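You operate a simulated robot arm through the tools that you are given. There is no shell and no other tool.

The job below is to be done with a simulated robot arm. You get a single attempt, and the scene is never put back.

TASK
Lock off the crumb motor and clear the fibre wad from the chute box.
Fine: switch off, padlock on and try button pressed before the lid opens; wad in the green tub; lid shut; the lock stays on.

It is judged by the outcome, as a careful person would: the job done as asked, and still so three seconds after it is handed in. It fails if anything else is knocked over, pushed out of place, dropped, spilled or broken. Lids that push on must go on centred and level and be pressed home; caps that screw on are set level and turned clockwise until they are tight.

THE ROBOT
A 7-joint arm with a two-finger parallel gripper, fixed in place. Base frame: the origin is at the foot of the arm, x ahead of it, y to its left, z up. Units: mm, degrees, N and s.
Its first joint turns from -132.0 to 132.0 degrees. Payload 3.91 kg.
The tool frame sits at the grasp point between the pads (the TCP): z along the fingers, y along the line on which they close. The tips reach 30 mm beyond it. The gripper opens to 110 mm. The fingers are 20 mm wide and 10 mm thick; the gripper's body (48 by 112 mm) begins 55 mm behind the TCP.
Orientation is told as [roll, pitch, yaw] about the base's x, y, z axes, in that order, counted from this pose: with the fingers straight down and closing along the base's y, the tool's x points along the base's -x, its y along +y and its z along -z.

THE INTERFACE
- The arm moves only by the tool drive_tool. Its argument "commands" is a list of rows, each a list of 7 numbers: the shift along the base's x, y, z in mm, then the turn, a rotation vector about the base's x, y, z in degrees, then the finger opening in mm, from 0 to 110. In form: [[dx, dy, dz, rx, ry, rz, jaw], ...]. A call has 1 to 20 rows; each row is the pose to reach, as a shift and turn from the pose commanded when the call began. A row lasts 0.2 s, in which the tool goes at most 50 mm and 8.6 degrees; a call with a longer step from one row to the next is refused whole, and so is a gripper value outside its range. Where a pose cannot be reached the arm comes as near as it can. A force on the tool above 90 N (or 10 N above the force at the start of the call, whichever is more), or a blocked arm, ends the call early, and 0.2 s more pass. Each finger travels about 108 mm/s and halts on what it meets, pressing with about 20 N; the grip force reading is that of the motor and also rises with nothing between the fingers. The clock runs only during rows and for 0.2 s after the last one: add rows that repeat a pose to give the fingers time. It gives the time, the measured TCP pose, the force on the tool (base axes), the opening and the grip force at its end, in the units of the frame above (readings bear some noise), with the torque about the TCP (base axes, N m) and any sound that the robot's microphone picked up.
- Cameras (640 x 400 px; columns grow to the right, rows downward): "scene" is fixed at [50.5, 506.6, 1131.3]; the picture's right is [-0.10, -1.00, 0.00], its down [-0.31, 0.03, -0.95] and it looks along [0.95, -0.09, -0.31] (base axes); focal length 214 px, centre (320, 200). "wrist" rides on the gripper at [72, 17, -103] in the tool frame; the picture's right is [-0.23, 0.97, 0.00], its down [-0.76, -0.18, -0.62] and it looks along [-0.61, -0.14, 0.78] (tool axes); focal length 222 px, centre (320, 200). There is no depth. A picture from a camera that has moved, and an enlarged one, comes with that camera's place and axes in the base frame and with its lens. The place of the scene camera against the robot may be out by one fixed shift of up to 12 mm in any direction.
- get_image(camera): a new picture of that camera. It takes no simulated time.
- close_up(camera, box): a new picture of the part [left, top, right, bottom] of that camera's present view, enlarged. It takes no simulated time.
- hand_in(): hands the job in; it is judged then, once.

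Places have to be worked out from the pictures, the camera data and where the tool is seen. Open the gripper and draw the arm clear of the work before you hand the job in, unless the task says otherwise.

The tools are called after ">>>" as name(argument=value, ...) on one line, values as JSON. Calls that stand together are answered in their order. drive_tool: Moves the arm, as the interface text tells. Its arguments: {"type":"object","properties":{"commands":{"type":"array"}},"required":["commands"]} The other tools are called the same way: get_image (camera) takes a picture; close_up (camera, box) takes an enlarged picture of a part of a camera's view; hand_in () hands the job in.

At the start:

```text
time: 0.0
ee_pos: [438.0, 376.6, 1126.3]
orientation: [0.1, -0.1, 0.0]
force: [0.0, 0.5, 0.2]
moment: [-0.01, 0.02, 0.01]
grip_width: 109.7
finger_force: 0.0
```

scene: 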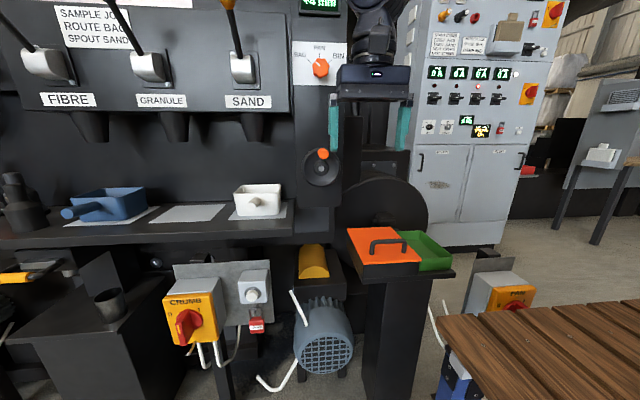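
wrist: 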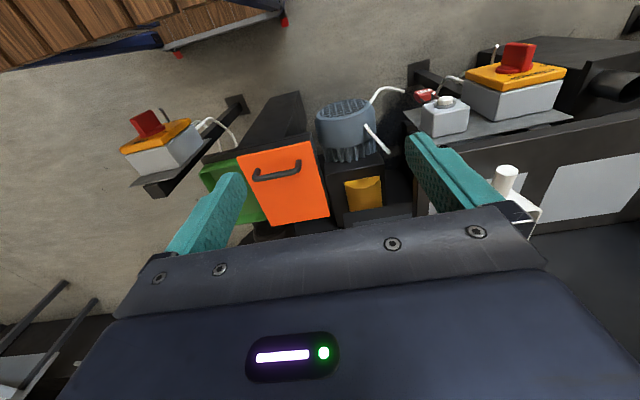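

I'll look first: the scene shows a CRUMB switch (yellow box with red rotary handle), a try button box with a red padlock hanging beneath, a motor, an orange lidded chute box with a green tub. I take close-ups of these.

>>> close_up(camera="scene", box=[150, 250, 290, 350])

>>> close_up(camera="scene", box=[330, 210, 470, 300])

>>> close_up(camera="wrist", box=[380, 30, 600, 170])

>>> close_up(camera="wrist", box=[100, 80, 420, 240])

```text
4.00 times, centred on (220, 300) of scene
camera zoom: at [50.5, 506.6, 1131.3], right [-0.1, -1.0, 0.0], down [-0.31, 0.03, -0.95], along [0.95, -0.09, -0.31], focal length 858 px, centre (720, -200)
```

zoom: 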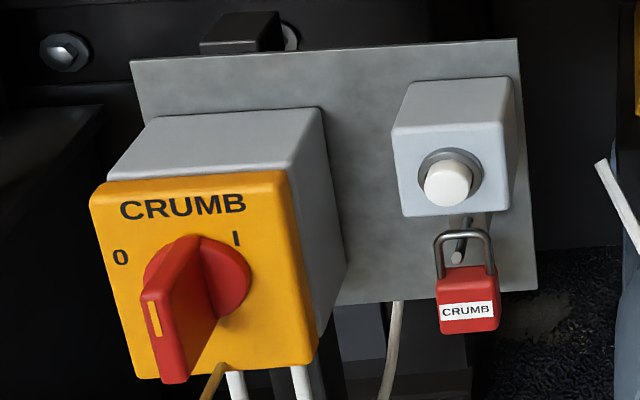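

```text
4.44 times, centred on (400, 255) of scene
camera zoom: at [50.5, 506.6, 1131.3], right [-0.1, -1.0, 0.0], down [-0.31, 0.03, -0.95], along [0.95, -0.09, -0.31], focal length 953 px, centre (-36, -44)
```

zoom: 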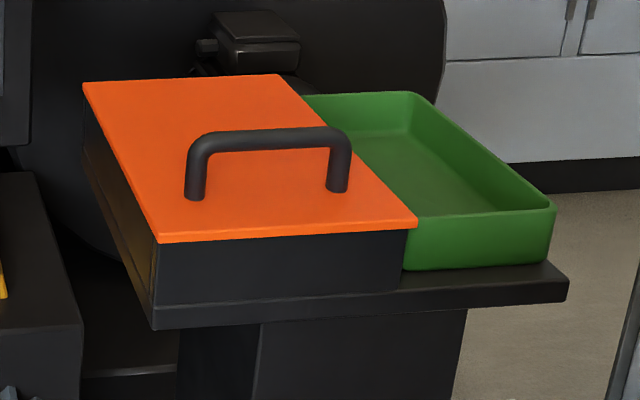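

```text
2.86 times, centred on (490, 100) of wrist
camera zoom: at [365.4, 392.8, 1229.4], right [0.23, 0.97, 0.0], down [0.76, -0.18, 0.62], along [0.61, -0.14, -0.78], focal length 635 px, centre (-166, 486)
```

zoom: 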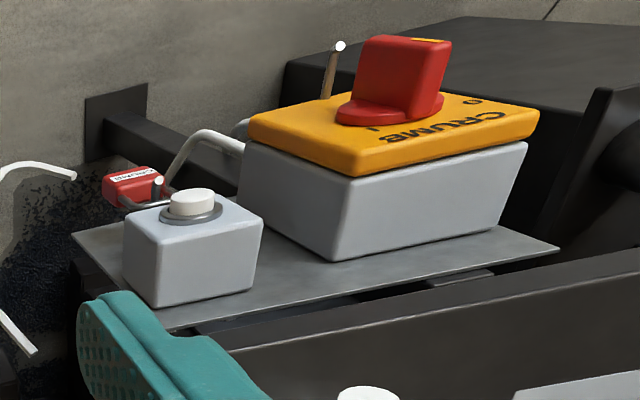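

```text
2.00 times, centred on (260, 160) of wrist
camera zoom: at [365.4, 392.8, 1229.4], right [0.23, 0.97, 0.0], down [0.76, -0.18, 0.62], along [0.61, -0.14, -0.78], focal length 444 px, centre (440, 280)
```

zoom: 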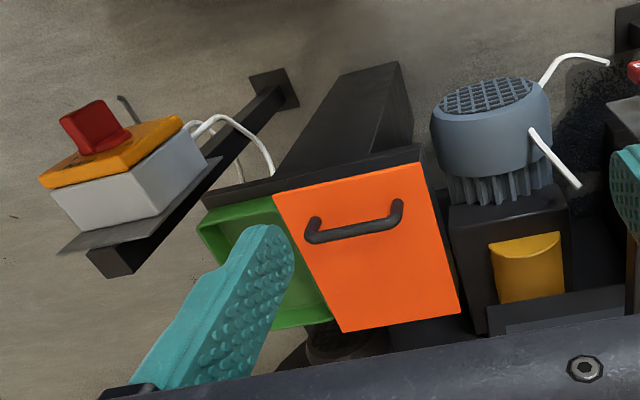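

The switch handle triangulates to about (535, 824, 623), facing towards −x, with the white pan shelf around z≈940 above it. I move the wrist back, left and lower with a forward tilt to get a frontal view of the switch.

>>> drive_tool(commands=[[-10, 30, -20, 0, -2.5, 0, 110], [-20, 60, -40, 0, -5, 0, 110], [-30, 90, -60, 0, -7.5, 0, 110], [-40, 120, -80, 0, -10, 0, 110], [-50, 150, -100, 0, -12.5, 0, 110], [-60, 180, -120, 0, -15, 0, 110], [-70, 210, -140, 0, -17.5, 0, 110], [-80, 240, -160, 0, -20, 0, 110], [-90, 270, -180, 0, -22.5, 0, 110], [-100, 300, -200, 0, -25, 0, 110], [-110, 330, -220, 0, -27.5, 0, 110], [-110, 330, -220, 0, -30, 0, 110]])

>>> get_image(camera="wrist")

>>> get_image(camera="scene")

```text
time: 2.6
ee_pos: [329.0, 706.4, 907.2]
orientation: [0.0, -30.1, 0.0]
force: [0.8, 0.2, -0.4]
moment: [0.04, 0.03, -0.03]
grip_width: 109.8
finger_force: 0.1
```

```text
taken
camera wrist: at [213.8, 723.1, 959.0], right [0.2, 0.97, 0.11], down [0.35, -0.18, 0.92], along [0.92, -0.14, -0.37], focal length 222 px, centre (320, 200)
```

wrist: 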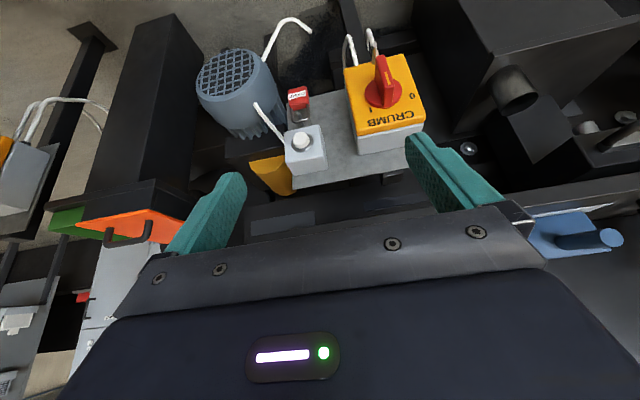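

```text
taken
```

scene: 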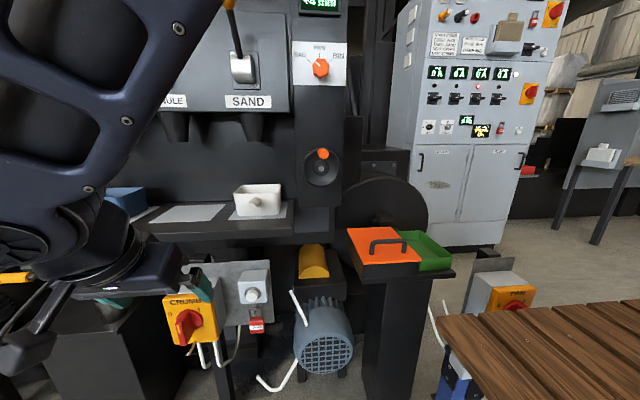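

>>> close_up(camera="wrist", box=[270, 30, 450, 190])

>>> close_up(camera="wrist", box=[330, 30, 440, 150])

>>> close_up(camera="wrist", box=[270, 70, 350, 190])

```text
2.50 times, centred on (360, 110) of wrist
camera zoom: at [213.8, 723.1, 959.0], right [0.2, 0.97, 0.11], down [0.35, -0.18, 0.92], along [0.92, -0.14, -0.37], focal length 555 px, centre (220, 425)
```

zoom: 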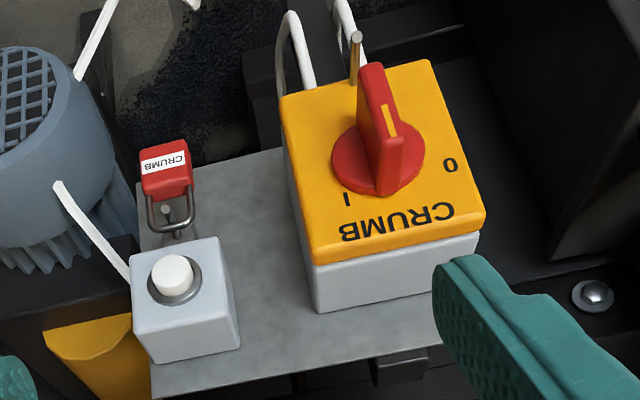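

```text
3.33 times, centred on (385, 90) of wrist
camera zoom: at [213.8, 723.1, 959.0], right [0.2, 0.97, 0.11], down [0.35, -0.18, 0.92], along [0.92, -0.14, -0.37], focal length 740 px, centre (103, 567)
```

zoom: 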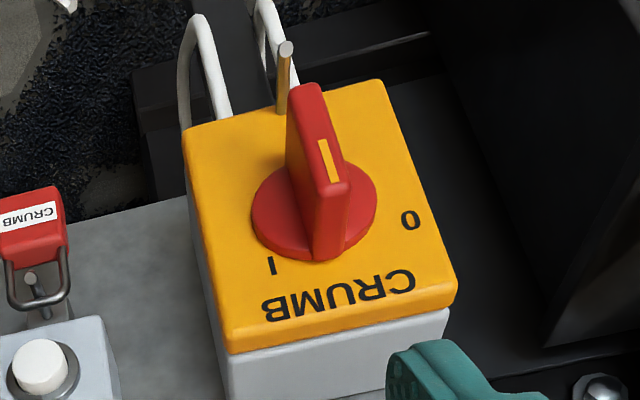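

```text
3.33 times, centred on (310, 130) of wrist
camera zoom: at [213.8, 723.1, 959.0], right [0.2, 0.97, 0.11], down [0.35, -0.18, 0.92], along [0.92, -0.14, -0.37], focal length 740 px, centre (353, 433)
```

zoom: 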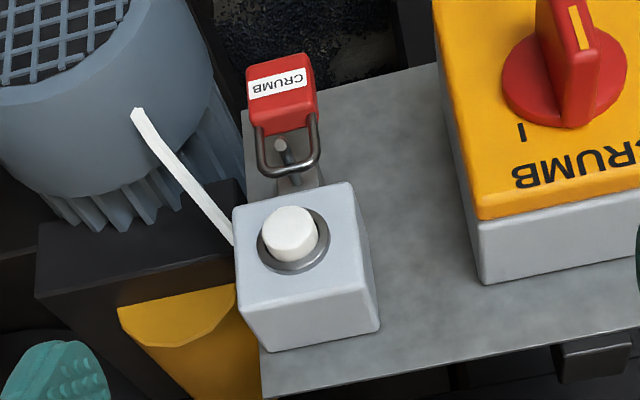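

The handle is a vertical bar (front face x≈502, y≈815, z 595–669, mark end up = "I"), with "0" to the left; the brass peg is at the bottom of the face (tip ≈(513, 816, 549)); try button ≈(566, 645, 684); padlock on its pin (tip ≈(569, 644, 615)). I check the surroundings at the lower left before pitching the tool horizontal.

>>> close_up(camera="scene", box=[0, 230, 240, 400])

>>> close_up(camera="wrist", box=[380, 0, 640, 260])

```text
2.35 times, centred on (120, 315) of scene
camera zoom: at [50.5, 506.6, 1131.3], right [-0.1, -1.0, 0.0], down [-0.31, 0.03, -0.95], along [0.95, -0.09, -0.31], focal length 505 px, centre (791, -71)
```

zoom: 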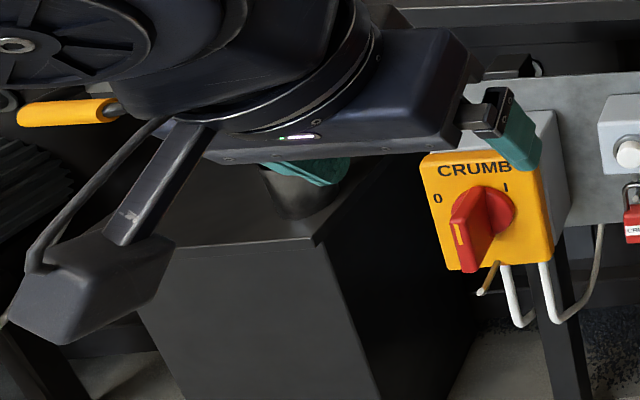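

```text
1.54 times, centred on (510, 130) of wrist
camera zoom: at [213.8, 723.1, 959.0], right [0.2, 0.97, 0.11], down [0.35, -0.18, 0.92], along [0.92, -0.14, -0.37], focal length 342 px, centre (28, 308)
```

zoom: 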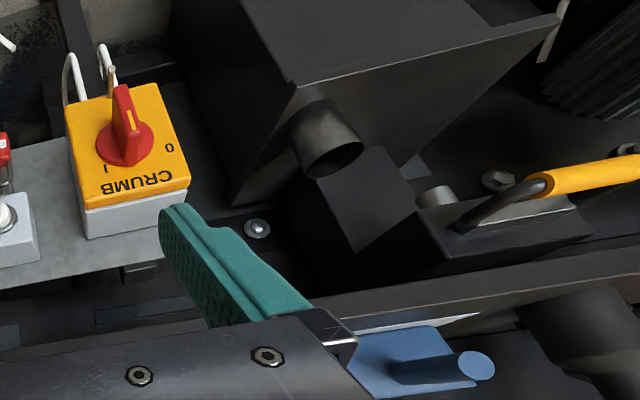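

The dark bin lies well left (y>≈950), so the approach to the handle is clear. I pitch the tool horizontal and bring the TCP to about (380, 815, 640), in front of the handle.

>>> drive_tool(commands=[[0, 10, -25, 0, -6, 0, 100], [0, 20, -50, 0, -12, 0, 90], [0, 30, -75, 0, -18, 0, 80], [0, 40, -100, 0, -24, 0, 70], [0, 50, -125, 0, -30, 0, 60], [5, 60, -150, 0, -36, 0, 60], [15, 70, -175, 0, -42, 0, 60], [25, 80, -200, 0, -48, 0, 60], [35, 90, -225, 0, -54, 0, 60], [45, 100, -250, 0, -60, 0, 60], [52, 108.4, -270, 0, -60, 0, 60], [52, 108.4, -274, 0, -60, 0, 60]])

>>> get_image(camera="wrist")

>>> get_image(camera="scene")

```text
time: 5.2
ee_pos: [380.4, 814.4, 631.1]
orientation: [-172.7, -90.1, 172.7]
force: [0.0, 0.5, 0.6]
moment: [0.01, 0.0, -0.01]
grip_width: 60.0
finger_force: 0.1
```

```text
taken
camera wrist: at [276.9, 830.8, 558.8], right [0.0, 0.97, 0.23], down [-0.62, -0.18, 0.76], along [0.78, -0.14, 0.61], focal length 222 px, centre (320, 200)
```

wrist: 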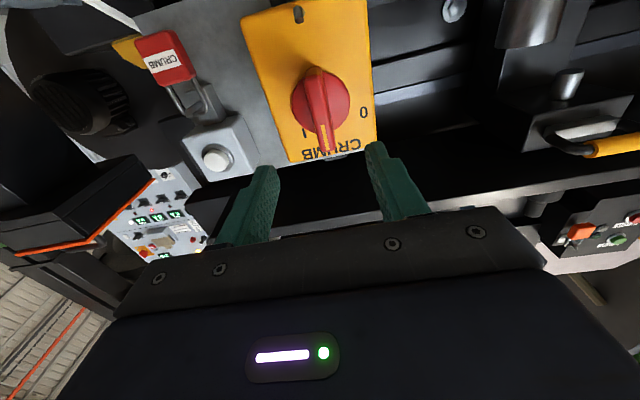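

```text
taken
```

scene: 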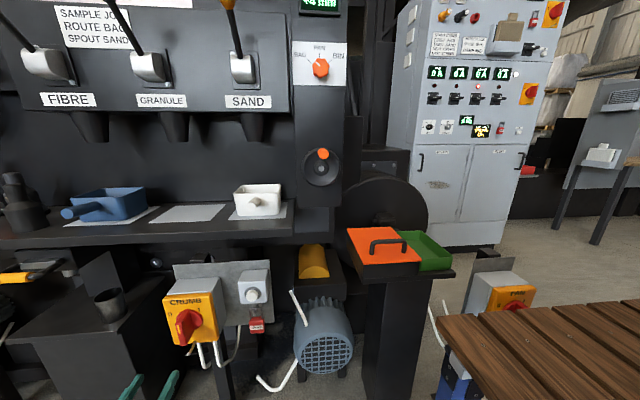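

The tool is horizontal and the view is clear. I zoom in on the switch and the padlock from here.

>>> close_up(camera="wrist", box=[230, 0, 400, 170])

>>> close_up(camera="wrist", box=[110, 20, 270, 190])

>>> close_up(camera="scene", box=[90, 260, 290, 400])

```text
2.35 times, centred on (315, 85) of wrist
camera zoom: at [276.9, 830.8, 558.8], right [0.0, 0.97, 0.23], down [-0.62, -0.18, 0.76], along [0.78, -0.14, 0.61], focal length 523 px, centre (332, 471)
```

zoom: 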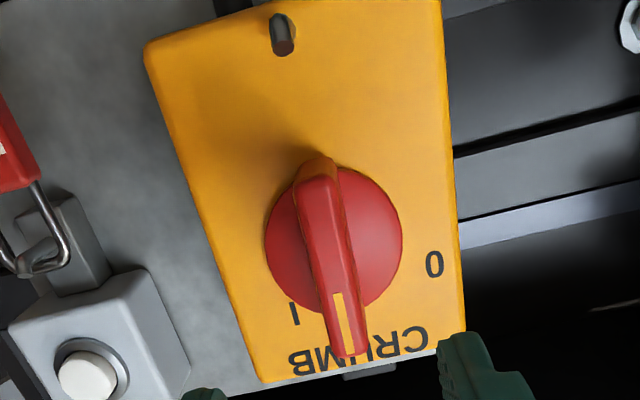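

```text
2.35 times, centred on (190, 105) of wrist
camera zoom: at [276.9, 830.8, 558.8], right [0.0, 0.97, 0.23], down [-0.62, -0.18, 0.76], along [0.78, -0.14, 0.61], focal length 523 px, centre (626, 424)
```

zoom: 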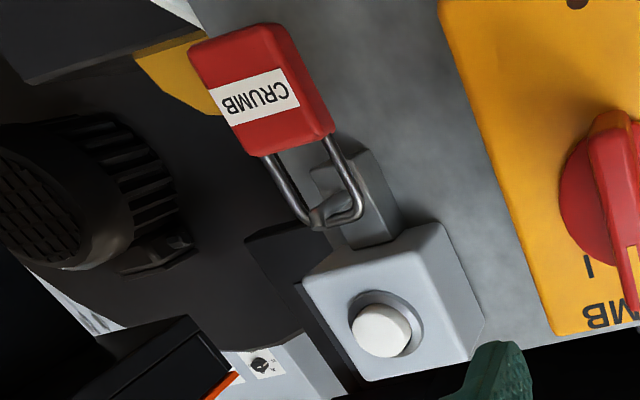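

```text
2.86 times, centred on (190, 330) of scene
camera zoom: at [50.5, 506.6, 1131.3], right [-0.1, -1.0, 0.0], down [-0.31, 0.03, -0.95], along [0.95, -0.09, -0.31], focal length 613 px, centre (691, -171)
```

zoom: 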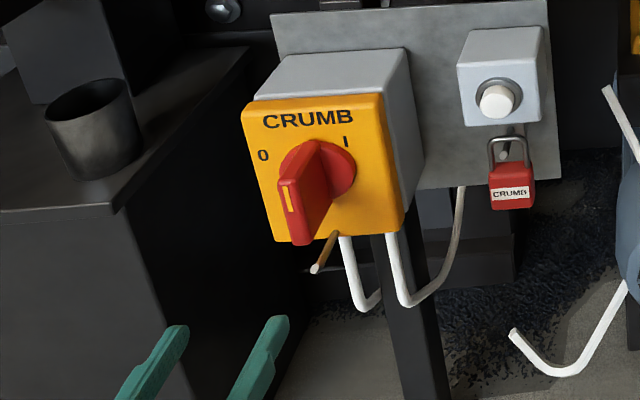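

The handle bar's front is at y≈816, z 595–668, vertical. I advance so the pads straddle its upper half (TCP ≈(500, 816, 654)) and close on it.

>>> drive_tool(commands=[[20, 1, 10, 0, 0, 0, 60], [50, 1, 22, 0, 0, 0, 60], [80, 1, 22, 0, 0, 0, 50], [105, 1, 22, 0, 0, 0, 50], [120, 1, 22, 0, 0, 0, 50], [120, 1, 22, 0, 0, 0, 50]])

>>> close_up(camera="wrist", box=[200, 60, 440, 240])

>>> close_up(camera="scene", box=[120, 240, 280, 360])

```text
time: 6.6
ee_pos: [499.9, 815.8, 653.9]
orientation: [-109.8, -90.0, 109.7]
force: [-0.4, 0.4, 0.0]
moment: [0.02, 0.02, -0.04]
grip_width: 50.0
finger_force: 0.1
```

```text
2.22 times, centred on (320, 150) of wrist
camera zoom: at [396.0, 832.5, 581.1], right [0.0, 0.97, 0.23], down [-0.62, -0.18, 0.76], along [0.78, -0.14, 0.61], focal length 494 px, centre (320, 311)
```

zoom: 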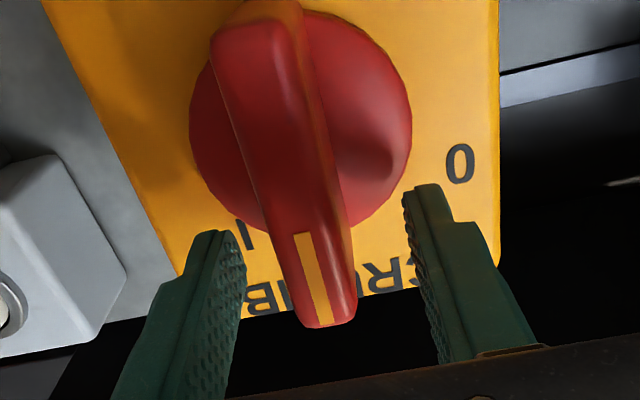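

```text
3.33 times, centred on (200, 300) of scene
camera zoom: at [50.5, 506.6, 1131.3], right [-0.1, -1.0, 0.0], down [-0.31, 0.03, -0.95], along [0.95, -0.09, -0.31], focal length 715 px, centre (720, -133)
```

zoom: 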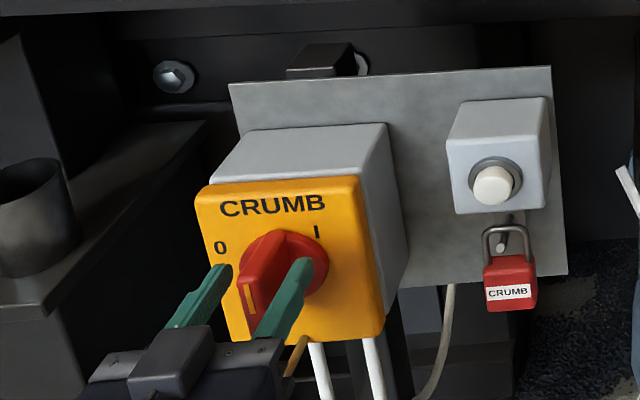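

The pads straddle the bar with the mark between them. I close the gripper on it.

>>> drive_tool(commands=[[0, 0, 0, 0, 0, 0, 30], [0, 0, 0, 0, 0, 0, 10], [0, 0, 0, 0, 0, 0, 4], [0, 0, 0, 0, 0, 0, 4]])

>>> close_up(camera="wrist", box=[200, 60, 440, 240])

```text
time: 7.6
ee_pos: [499.5, 814.2, 652.9]
orientation: [-137.0, -90.0, 136.9]
force: [-8.7, -21.3, 2.1]
moment: [-0.47, -0.53, -0.04]
grip_width: 17.8
finger_force: 45.2
```

```text
2.22 times, centred on (320, 150) of wrist
camera zoom: at [396.0, 831.8, 581.1], right [0.0, 0.97, 0.23], down [-0.62, -0.18, 0.76], along [0.78, -0.14, 0.61], focal length 494 px, centre (320, 311)
```

zoom: 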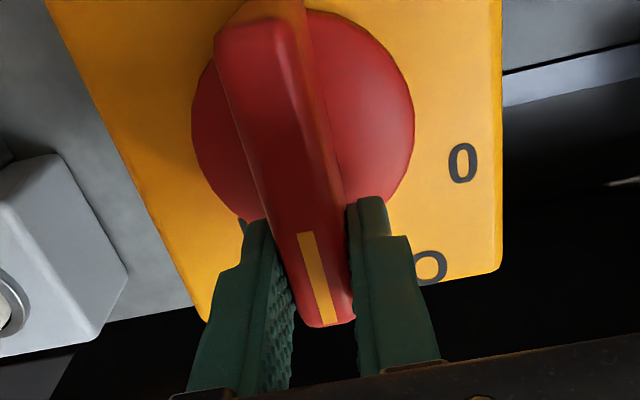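

Gripped (17.8 mm bar). The side force suggests the true bar centre is about 2 mm to the right; I re-centre and begin turning the handle counter-clockwise about its axis (y≈813.5, z≈633) by 40°, checking the forces.

>>> drive_tool(commands=[[0, -2.5, 0, 0, 0, 0, 4], [0, 0.42, -0.2, -8, 0, 0, 4], [0, 3.29, -0.81, -16, 0, 0, 4], [0, 6.04, -1.82, -24, 0, 0, 4], [0, 8.63, -3.19, -32, 0, 0, 4], [0, 11.0, -4.91, -40, 0, 0, 4], [0, 11.0, -4.91, -40, 0, 0, 4]])

>>> close_up(camera="scene", box=[120, 240, 280, 360])

>>> close_up(camera="wrist", box=[200, 60, 440, 240])

```text
time: 9.2
ee_pos: [499.2, 829.7, 650.1]
orientation: [-90.0, -49.9, 90.1]
force: [15.9, 57.9, -12.4]
moment: [1.16, -0.11, 0.47]
grip_width: 18.3
finger_force: 44.9
```

```text
3.33 times, centred on (200, 300) of scene
camera zoom: at [50.5, 506.6, 1131.3], right [-0.1, -1.0, 0.0], down [-0.31, 0.03, -0.95], along [0.95, -0.09, -0.31], focal length 715 px, centre (720, -133)
```

zoom: 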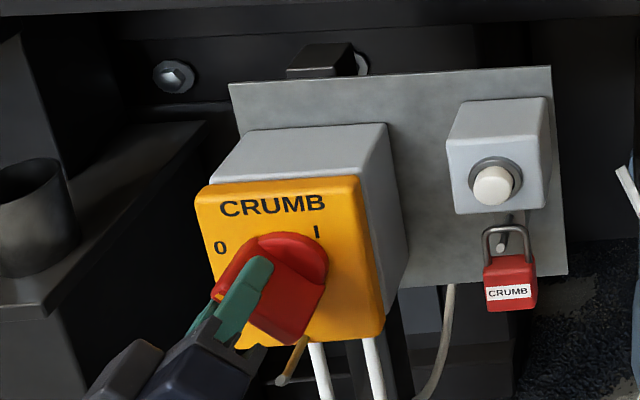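

```text
2.22 times, centred on (320, 150) of wrist
camera zoom: at [395.8, 794.5, 582.5], right [0.0, 0.89, -0.45], down [-0.62, 0.35, 0.7], along [0.78, 0.28, 0.56], focal length 494 px, centre (320, 311)
```

zoom: 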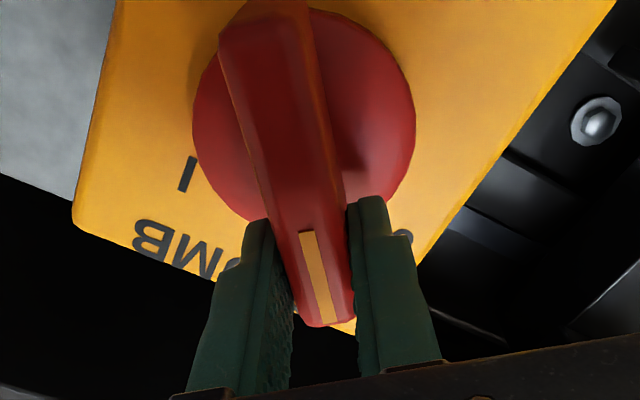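

The handle turned with the tool (~40°), but the tool is pushed about +2.7 mm in y, so my axis estimate was slightly off (now ≈(816, 631.5)). I correct and continue turning, watching the force.

>>> drive_tool(commands=[[0, 2.7, 0.7, 0, 0, 0, 4], [0, 5.16, -1.4, -8, 0, 0, 4], [0, 7.3, -3.8, -16, 0, 0, 4], [0, 9.1, -6.5, -24, 0, 0, 4], [0, 9.1, -6.5, -24, 0, 0, 4]])

>>> close_up(camera="wrist", box=[200, 60, 440, 240])

```text
time: 10.4
ee_pos: [499.2, 834.8, 642.0]
orientation: [-90.0, -25.9, 89.8]
force: [-28.2, -19.9, -4.1]
moment: [-0.09, 1.08, 0.2]
grip_width: 18.2
finger_force: 44.8
```

```text
2.22 times, centred on (320, 150) of wrist
camera zoom: at [396.0, 776.9, 594.5], right [0.0, 0.63, -0.78], down [-0.62, 0.61, 0.49], along [0.78, 0.48, 0.39], focal length 494 px, centre (320, 311)
```

zoom: 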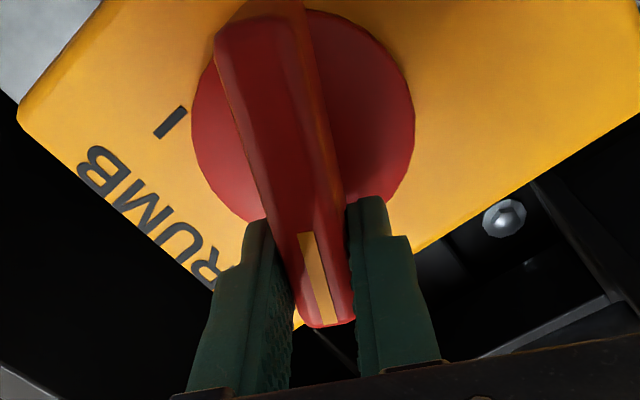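

Forces are low now (~35 N) and the handle is at about 64°. I turn the remaining 26° to reach "0".

>>> drive_tool(commands=[[0, -1.0, -0.6, 0, 0, 0, 4], [0, -0.1, -3.6, -8, 0, 0, 4], [0, 0.8, -6.5, -16, 0, 0, 4], [0, 1.3, -9.45, -24, 0, 0, 4], [0, 1.4, -10.2, -26, 0, 0, 4], [0, 1.4, -10.2, -26, 0, 0, 4]])

>>> close_up(camera="wrist", box=[200, 60, 440, 240])

>>> close_up(camera="scene", box=[120, 240, 280, 360])

```text
time: 11.8
ee_pos: [499.5, 837.0, 630.8]
orientation: [-90.0, 0.1, 90.0]
force: [-21.4, -11.8, -16.8]
moment: [0.39, 0.2, 0.75]
grip_width: 17.9
finger_force: 44.7
```

```text
2.22 times, centred on (320, 150) of wrist
camera zoom: at [396.3, 764.3, 615.0], right [0.0, 0.23, -0.97], down [-0.62, 0.76, 0.18], along [0.78, 0.61, 0.14], focal length 494 px, centre (320, 311)
```

zoom: 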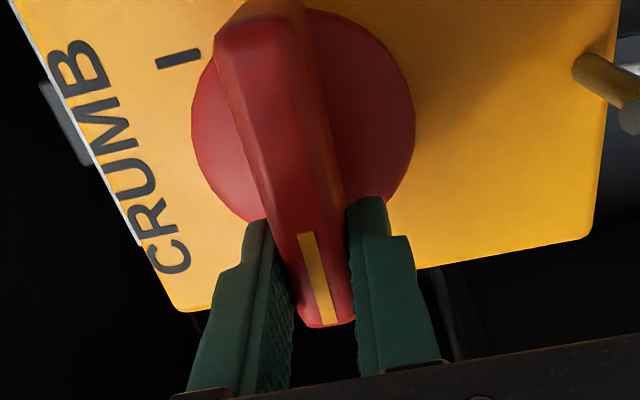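

```text
3.33 times, centred on (200, 300) of scene
camera zoom: at [50.5, 506.6, 1131.3], right [-0.1, -1.0, 0.0], down [-0.31, 0.03, -0.95], along [0.95, -0.09, -0.31], focal length 715 px, centre (720, -133)
```

zoom: 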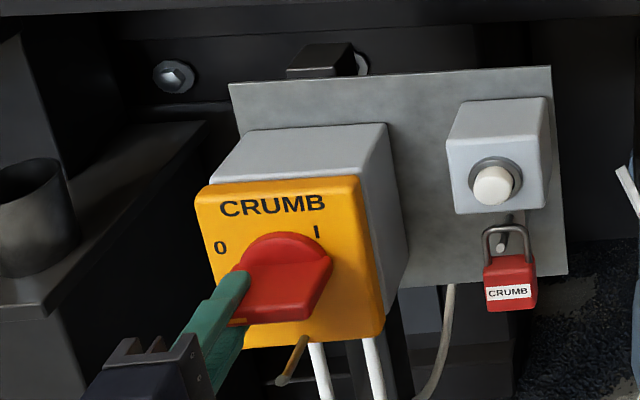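

The handle now lies horizontal pointing to "0". I open the gripper gently and look at whether it stays there.

>>> drive_tool(commands=[[0, 0, 0, 0, 0, 0, 24], [0, 0, 0, 0, 0, 0, 36], [0, 0, 0, 0, 0, 0, 44], [0, 0, 0, 0, 0, 0, 44]])

>>> close_up(camera="wrist", box=[200, 60, 440, 240])

>>> close_up(camera="scene", box=[120, 240, 280, 360])

```text
time: 12.8
ee_pos: [499.5, 837.1, 632.5]
orientation: [-90.1, 0.0, 90.1]
force: [0.4, -1.1, 0.0]
moment: [-0.02, 0.01, 0.04]
grip_width: 43.9
finger_force: 0.0
```

```text
2.22 times, centred on (320, 150) of wrist
camera zoom: at [396.6, 764.5, 615.7], right [0.0, 0.23, -0.97], down [-0.62, 0.76, 0.18], along [0.78, 0.61, 0.14], focal length 494 px, centre (320, 311)
```

zoom: 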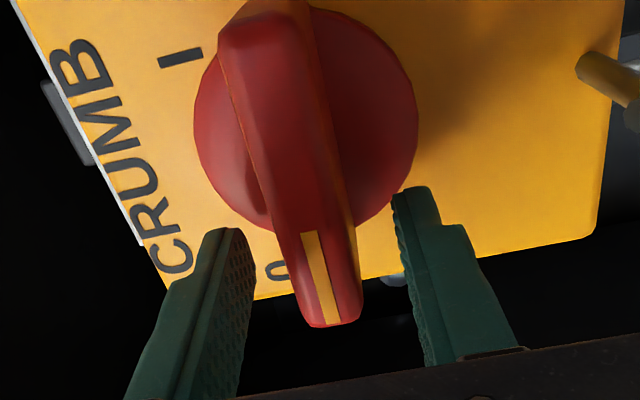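

```text
3.33 times, centred on (200, 300) of scene
camera zoom: at [50.5, 506.6, 1131.3], right [-0.1, -1.0, 0.0], down [-0.31, 0.03, -0.95], along [0.95, -0.09, -0.31], focal length 715 px, centre (720, -133)
```

zoom: 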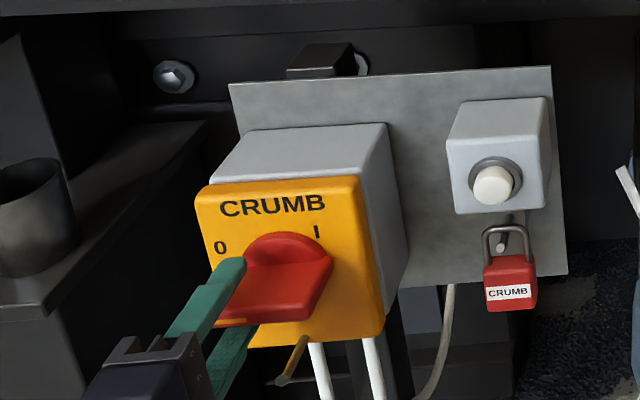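

The handle stays at 90° towards "0". To be sure it is fully home, I re-grip and turn a few degrees further to feel for the stop.

>>> drive_tool(commands=[[0, 0, -1, 0, 0, 0, 24], [0, 0, -1, 0, 0, 0, 8], [0, 0, -1, 0, 0, 0, 4], [0, 0, -1, 0, 0, 0, 4]])

>>> drive_tool(commands=[[0, 0, -1.1, -3, 0, 0, 4], [0, 0, -2.2, -6, 0, 0, 4], [0, 0, -2.2, -6, 0, 0, 4]])

```text
time: 13.8
ee_pos: [498.2, 838.2, 633.2]
orientation: [-90.0, 0.0, 90.0]
force: [-1.0, -0.6, 2.1]
moment: [-0.05, -0.22, 0.06]
grip_width: 18.0
finger_force: 44.7
```

```text
time: 14.6
ee_pos: [499.3, 837.3, 630.8]
orientation: [-90.2, 5.9, 90.0]
force: [-1.0, -3.2, 21.2]
moment: [1.18, 0.01, -1.2]
grip_width: 19.9
finger_force: 44.9
```

The moment jumped to 1.2 N·m and the pads were pried wider, so the handle is against its "0" stop. I rotate back to neutral, release and back away.

>>> drive_tool(commands=[[0, 0, 1.1, 3, 0, 0, 8], [0, 0, 2.2, 6, 0, 0, 24], [0, 0, 2.2, 6, 0, 0, 44], [0, 0, 2.2, 6, 0, 0, 50], [-30, 0, 2.2, 6, 0, 0, 60], [-70, 0, 2.2, 6, 0, 0, 60], [-110, 0, 2.2, 6, 0, 0, 60], [-110, 0, 2.2, 6, 0, 0, 60]])

>>> get_image(camera="wrist")

>>> close_up(camera="scene", box=[120, 240, 280, 360])

```text
time: 16.4
ee_pos: [388.8, 835.5, 631.2]
orientation: [-89.9, 0.0, 90.1]
force: [-0.8, -1.0, -0.5]
moment: [-0.03, 0.0, 0.04]
grip_width: 60.0
finger_force: 0.1
```

```text
taken
camera wrist: at [285.5, 763.7, 614.1], right [0.0, 0.23, -0.97], down [-0.62, 0.76, 0.18], along [0.78, 0.61, 0.14], focal length 222 px, centre (320, 200)
```

wrist: 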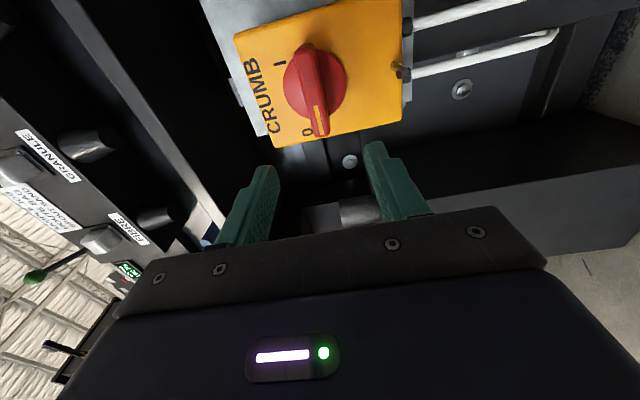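

```text
3.33 times, centred on (200, 300) of scene
camera zoom: at [50.5, 506.6, 1131.3], right [-0.1, -1.0, 0.0], down [-0.31, 0.03, -0.95], along [0.95, -0.09, -0.31], focal length 715 px, centre (720, -133)
```

zoom: 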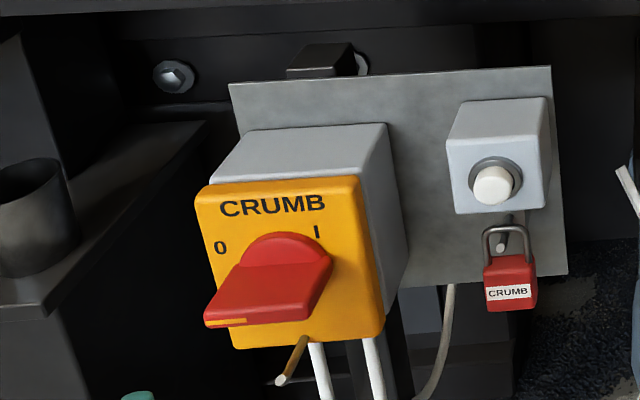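

The switch is off with its handle at "0". Next is the padlock: I move right in front of it and roll another −90° so that the wrist camera is above the tool.

>>> drive_tool(commands=[[0, -16, 0, -7.5, 0, 0, 60], [0, -32, 0, -15, 0, 0, 60], [0, -48, 0, -22.5, 0, 0, 60], [0, -64, 0, -30, 0, 0, 60], [0, -80, 0, -37.5, 0, 0, 60], [0, -96, 0, -45, 0, 0, 60], [0, -112, 0, -52.5, 0, 0, 60], [0, -128, 0, -60, 0, 0, 70], [0, -144, 0, -67.5, 0, 0, 80], [0, -160, 0, -75, 0, 0, 90], [0, -176, 0, -82.5, 0, 0, 90], [0, -191, 0, -90, 0, 0, 90], [0, -191, 0, -90, 0, 0, 90]])

>>> get_image(camera="wrist")

>>> get_image(camera="scene")

```text
time: 19.2
ee_pos: [390.8, 644.9, 630.4]
orientation: [91.3, 89.9, -88.8]
force: [0.3, 0.7, -0.4]
moment: [-0.02, -0.02, 0.0]
grip_width: 89.9
finger_force: 0.0
```

```text
taken
camera wrist: at [286.7, 628.5, 703.5], right [0.0, -0.97, -0.23], down [-0.62, 0.18, -0.76], along [0.78, 0.14, -0.61], focal length 222 px, centre (320, 200)
```

wrist: 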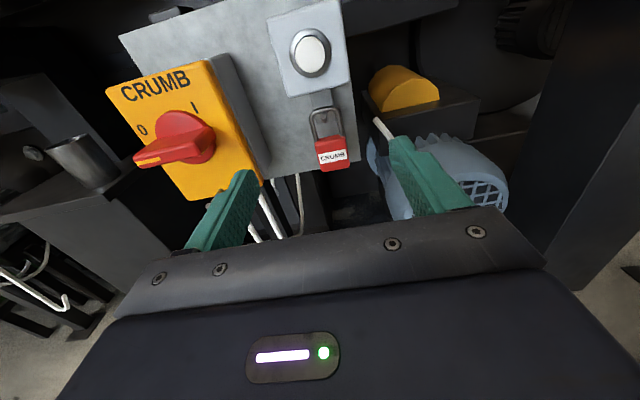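

```text
taken
```

scene: 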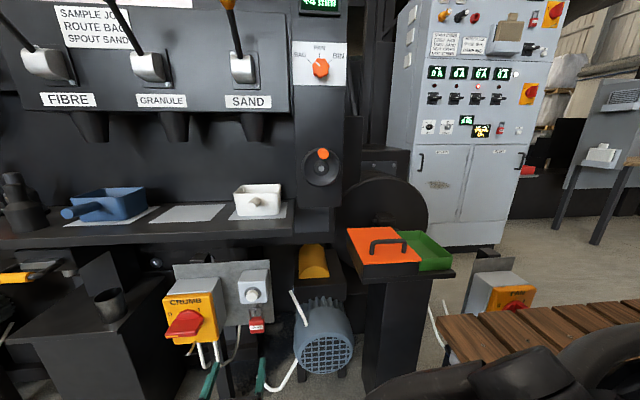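

The roll worked and the camera is now upright above the tool. I zoom in on the padlock and its pin.

>>> close_up(camera="wrist", box=[280, 80, 370, 190])

>>> close_up(camera="wrist", box=[100, 40, 360, 210])

>>> close_up(camera="scene", box=[230, 290, 290, 350])

```text
3.64 times, centred on (325, 135) of wrist
camera zoom: at [286.7, 628.5, 703.5], right [0.0, -0.97, -0.23], down [-0.62, 0.18, -0.76], along [0.78, 0.14, -0.61], focal length 808 px, centre (302, 436)
```

zoom: 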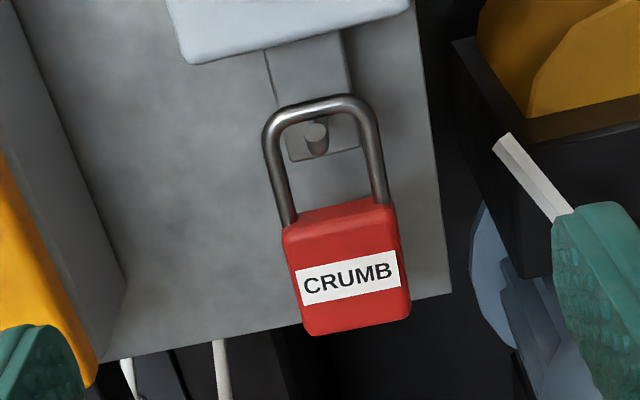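

```text
2.35 times, centred on (230, 125) of wrist
camera zoom: at [286.7, 628.5, 703.5], right [0.0, -0.97, -0.23], down [-0.62, 0.18, -0.76], along [0.78, 0.14, -0.61], focal length 523 px, centre (532, 376)
```

zoom: 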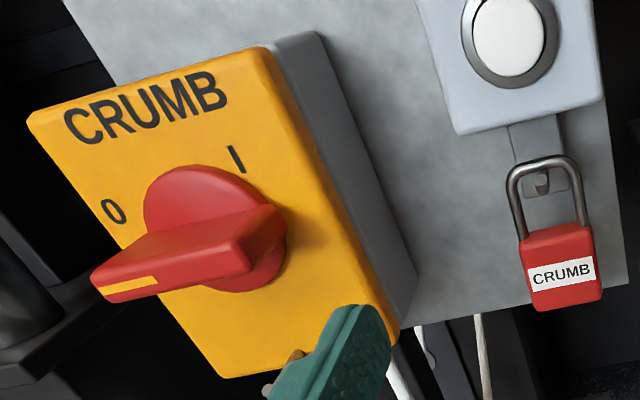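

```text
6.67 times, centred on (260, 320) of scene
camera zoom: at [50.5, 506.6, 1131.3], right [-0.1, -1.0, 0.0], down [-0.31, 0.03, -0.95], along [0.95, -0.09, -0.31], focal length 1430 px, centre (720, -600)
```

zoom: 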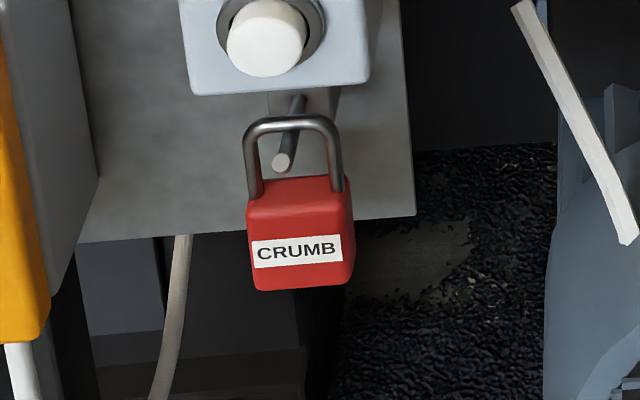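

The padlock body spans y≈623–668, z≈524–564, front at x≈586 (shackle plane ≈596), the plate is at x≈646 and the pin tip at (569, 645, 614). I bring the open gripper to TCP ≈(582, 645.5, 543) around the body.

>>> drive_tool(commands=[[15, 0.6, -45, 0, 0, 0, 80], [40, 0.6, -87, 0, 0, 0, 76], [85, 0.6, -87, 0, 0, 0, 76], [125, 0.6, -87, 0, 0, 0, 76], [155, 0.6, -87, 0, 0, 0, 76], [155, 0.6, -87, 0, 0, 0, 76]])

>>> get_image(camera="wrist")

>>> close_up(camera="scene", box=[210, 280, 310, 380])

```text
time: 20.6
ee_pos: [545.7, 647.6, 545.1]
orientation: [-61.9, 90.1, 118.1]
force: [-0.2, 0.1, -0.5]
moment: [0.0, 0.01, -0.04]
grip_width: 75.9
finger_force: 0.0
```

```text
taken
camera wrist: at [441.8, 630.0, 617.2], right [0.0, -0.97, -0.23], down [-0.62, 0.18, -0.76], along [0.78, 0.14, -0.61], focal length 222 px, centre (320, 200)
```

wrist: 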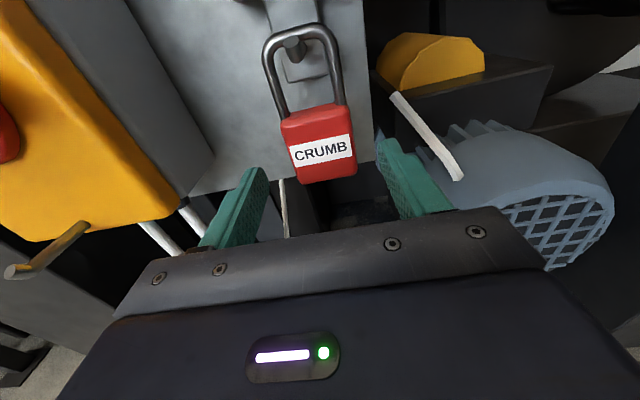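

```text
4.00 times, centred on (260, 330) of scene
camera zoom: at [50.5, 506.6, 1131.3], right [-0.1, -1.0, 0.0], down [-0.31, 0.03, -0.95], along [0.95, -0.09, -0.31], focal length 858 px, centre (560, -320)
```

zoom: 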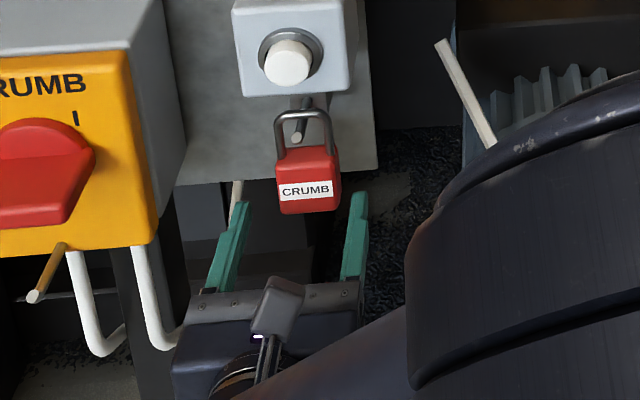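

The alignment holds: body centre y≈645.6, z≈543. I advance 37 mm with a −1.5 mm y trim, then close on the body.

>>> drive_tool(commands=[[15, -1.5, -2, 0, 0, 0, 76], [30, -1.5, -2, 0, 0, 0, 76], [37, -1.5, -2, 0, 0, 0, 70], [37, -1.5, -2, 0, 0, 0, 60], [37, -1.5, -2, 0, 0, 0, 48], [37, -1.5, -2, 0, 0, 0, 38], [37, -1.5, -2, 0, 0, 0, 30], [37, -1.5, -2, 0, 0, 0, 30]])

>>> get_image(camera="wrist")

>>> close_up(camera="scene", box=[210, 280, 310, 380])

```text
time: 22.4
ee_pos: [581.6, 644.9, 542.4]
orientation: [-100.0, 90.0, 80.1]
force: [0.8, 0.0, 0.5]
moment: [-0.01, 0.03, -0.01]
grip_width: 45.7
finger_force: 20.1
```

```text
taken
camera wrist: at [478.8, 628.1, 614.7], right [0.0, -0.97, -0.23], down [-0.62, 0.18, -0.76], along [0.78, 0.14, -0.61], focal length 222 px, centre (320, 200)
```

wrist: 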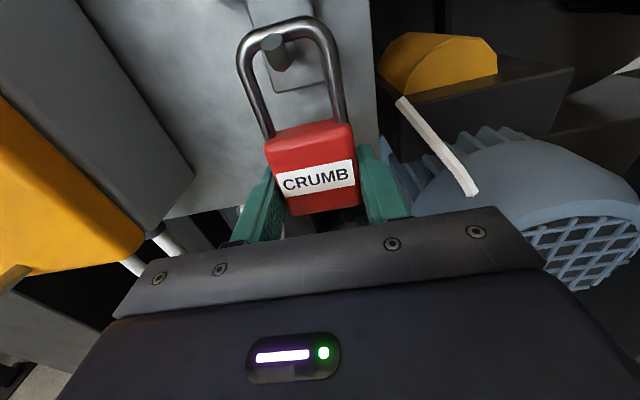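

```text
4.00 times, centred on (260, 330) of scene
camera zoom: at [50.5, 506.6, 1131.3], right [-0.1, -1.0, 0.0], down [-0.31, 0.03, -0.95], along [0.95, -0.09, -0.31], focal length 858 px, centre (560, -320)
```

zoom: 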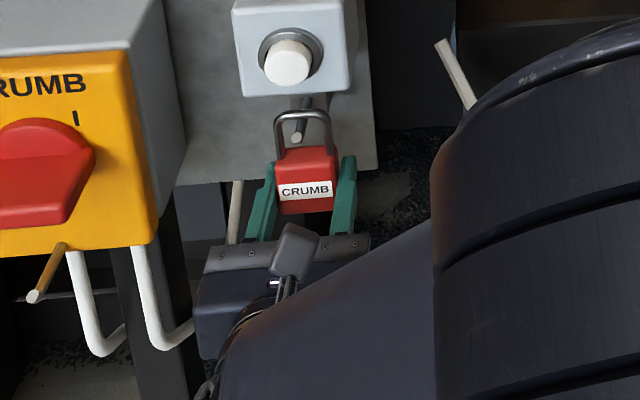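

The padlock is gripped (45.7 mm). I lift 12 mm so the pin sits mid-loop, and check before pulling out.

>>> drive_tool(commands=[[0, 0, 4, 0, 0, 0, 20], [0, 0, 8, 0, 0, 0, 20], [0, 0, 12, 0, 0, 0, 20], [0, 0, 12, 0, 0, 0, 20]])

>>> get_image(camera="wrist")

>>> close_up(camera="scene", box=[230, 290, 290, 350])

```text
time: 23.4
ee_pos: [583.0, 645.8, 554.0]
orientation: [-51.0, 90.0, 129.0]
force: [0.0, 0.3, -1.5]
moment: [-0.03, 0.03, -0.03]
grip_width: 45.5
finger_force: 20.3
```

```text
taken
camera wrist: at [478.5, 628.4, 626.8], right [0.0, -0.97, -0.23], down [-0.62, 0.18, -0.76], along [0.78, 0.14, -0.61], focal length 222 px, centre (320, 200)
```

wrist: 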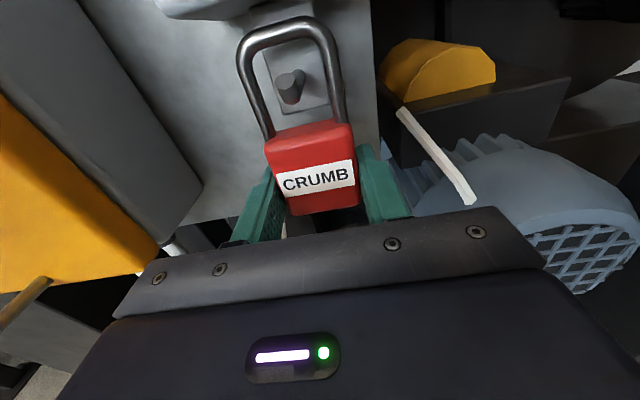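

```text
6.67 times, centred on (260, 320) of scene
camera zoom: at [50.5, 506.6, 1131.3], right [-0.1, -1.0, 0.0], down [-0.31, 0.03, -0.95], along [0.95, -0.09, -0.31], focal length 1430 px, centre (720, -600)
```

zoom: 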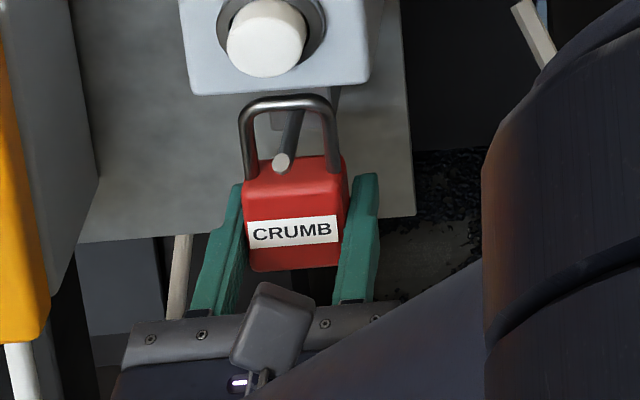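

Lifted cleanly with the pin mid-loop. I pull the padlock straight out to x≈455, then carry it left to in front of the brass peg (y≈816.5, loop centred at the peg height).

>>> drive_tool(commands=[[-20, 0, 0, 0, 0, 0, 20], [-45, 0, 0, 0, 0, 0, 20], [-75, 0, 0, 0, 0, 0, 20], [-105, 0, 0, 0, 0, 0, 20], [-128, 0, 0, 0, 0, 0, 20], [-128, 30, -10, 0, 0, 0, 20], [-128, 65, -22, 0, 0, 0, 20], [-128, 100, -34, 0, 0, 0, 20], [-128, 135, -44, 0, 0, 0, 20], [-128, 160, -51, 0, 0, 0, 20], [-128, 171, -51, 0, 0, 0, 20], [-128, 171, -51, 0, 0, 0, 20]])

>>> get_image(camera="wrist")

>>> close_up(camera="scene", box=[120, 270, 280, 390])

```text
time: 26.2
ee_pos: [434.2, 869.7, 618.0]
orientation: [-93.5, 83.0, 87.7]
force: [-0.3, 0.6, -1.5]
moment: [0.01, 0.04, -0.02]
grip_width: 45.8
finger_force: 20.3
out of reach, approached as far as the arm can: row 11, 12
stopped in row 12: the arm was blocked; the commanded pose is now the measured one
```

```text
taken
camera wrist: at [330.6, 841.5, 686.6], right [0.02, -0.94, -0.34], down [-0.62, 0.25, -0.74], along [0.78, 0.23, -0.58], focal length 222 px, centre (320, 200)
```

wrist: 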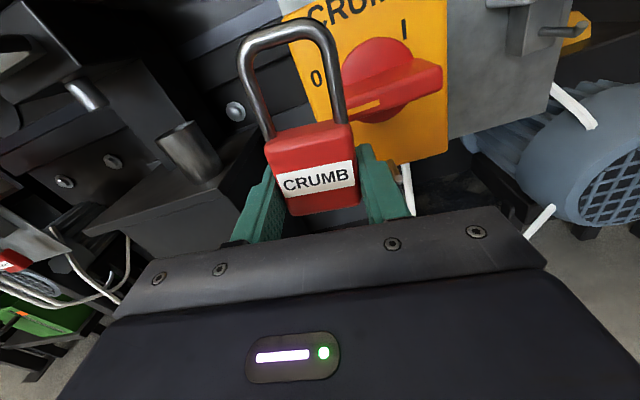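

```text
3.33 times, centred on (200, 330) of scene
camera zoom: at [50.5, 506.6, 1131.3], right [-0.1, -1.0, 0.0], down [-0.31, 0.03, -0.95], along [0.95, -0.09, -0.31], focal length 715 px, centre (720, -233)
```

zoom: 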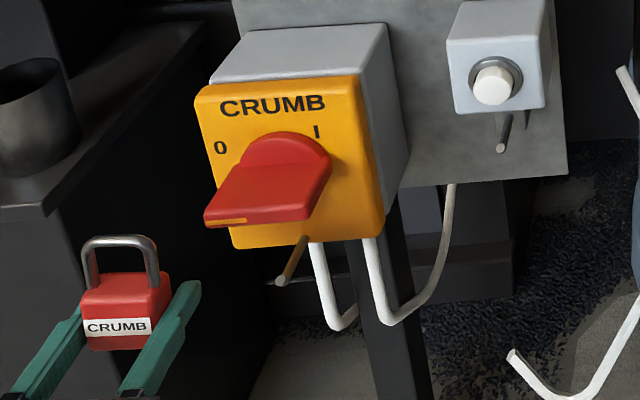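

The roll limit was hit near y≈816, so the arm backed off to (434, 870, 618) with about 7° roll slack, still holding the padlock and touching nothing. I keep this slightly rolled-back orientation (−173°) and move gently back to in front of the peg at y≈822, z≈505.

>>> drive_tool(commands=[[0, -12, -12, 0, 0, 0, 20], [0, -24, -28, 0, 0, 0, 20], [0, -36, -48, 0, 0, 0, 20], [0, -44, -68, 0, 0, 0, 20], [0, -48, -88, 0, 0, 0, 20], [0, -48, -105, 0, 0, 0, 20], [0, -48, -113, 0, 0, 0, 20], [0, -48, -113, 0, 0, 0, 20]])

>>> get_image(camera="wrist")

>>> close_up(camera="scene", box=[120, 270, 280, 390])

```text
time: 28.2
ee_pos: [414.1, 872.8, 613.1]
orientation: [-92.9, 77.0, 89.8]
force: [-0.4, -0.3, 0.1]
moment: [-0.01, 0.03, 0.01]
grip_width: 45.7
finger_force: 20.2
out of reach, approached as far as the arm can: row 6, 7, 8
stopped in row 8: the arm was blocked; the commanded pose is now the measured one
```

```text
taken
camera wrist: at [310.9, 835.3, 678.8], right [0.04, -0.9, -0.44], down [-0.63, 0.32, -0.71], along [0.78, 0.31, -0.55], focal length 222 px, centre (320, 200)
```

wrist: 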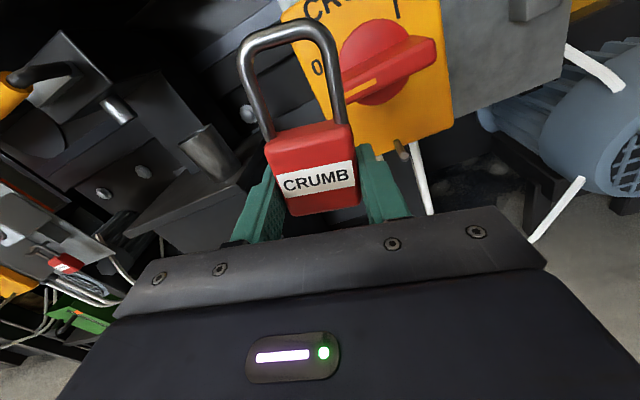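

```text
3.33 times, centred on (200, 330) of scene
camera zoom: at [50.5, 506.6, 1131.3], right [-0.1, -1.0, 0.0], down [-0.31, 0.03, -0.95], along [0.95, -0.09, -0.31], focal length 715 px, centre (720, -233)
```

zoom: 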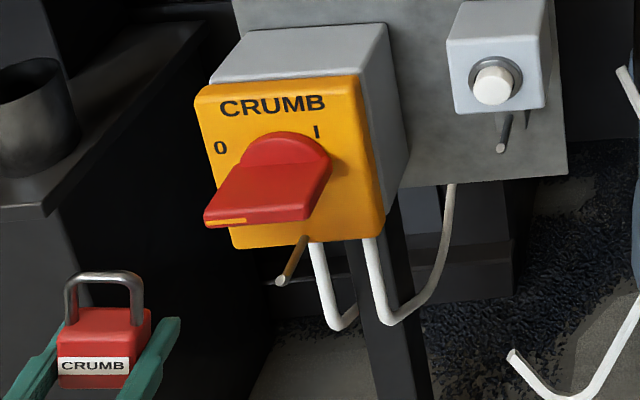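

The low z at this y is what the wrist can't do with the tool square to the panel. I back to the right and yaw the tool about 20° outward (towards +y) with the lock upright again, which should ease the wrist joints.

>>> drive_tool(commands=[[4, -18, -10, -2, -0.3, 2.5, 20], [8, -36, -20, -4, -0.6, 5.5, 20], [12, -54, -30, -6.5, -1, 8.5, 20], [16, -72, -40, -9, -1.4, 11.5, 20], [20, -90, -50, -11, -1.7, 14.5, 20], [20, -93, -53, -13, -2, 17.4, 20], [20, -93, -53, -13, -2, 17.4, 20]])

>>> get_image(camera="wrist")

```text
time: 29.8
ee_pos: [431.5, 777.4, 554.7]
orientation: [90.2, 89.6, -69.6]
force: [-0.2, 0.5, -0.9]
moment: [0.04, 0.0, -0.03]
grip_width: 45.8
finger_force: 19.7
```

```text
taken
camera wrist: at [339.9, 726.2, 627.0], right [0.34, -0.92, -0.22], down [-0.64, -0.05, -0.76], along [0.69, 0.4, -0.61], focal length 222 px, centre (320, 200)
```

wrist: 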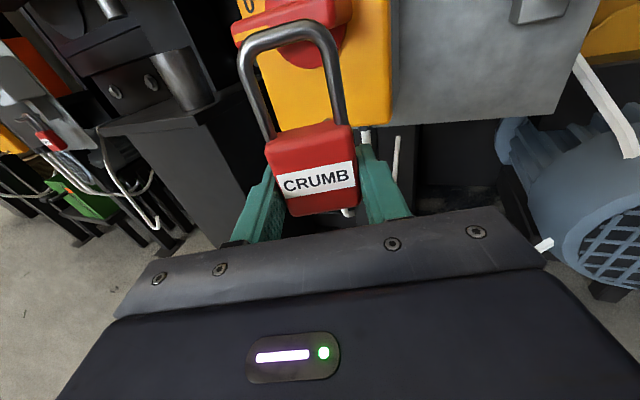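

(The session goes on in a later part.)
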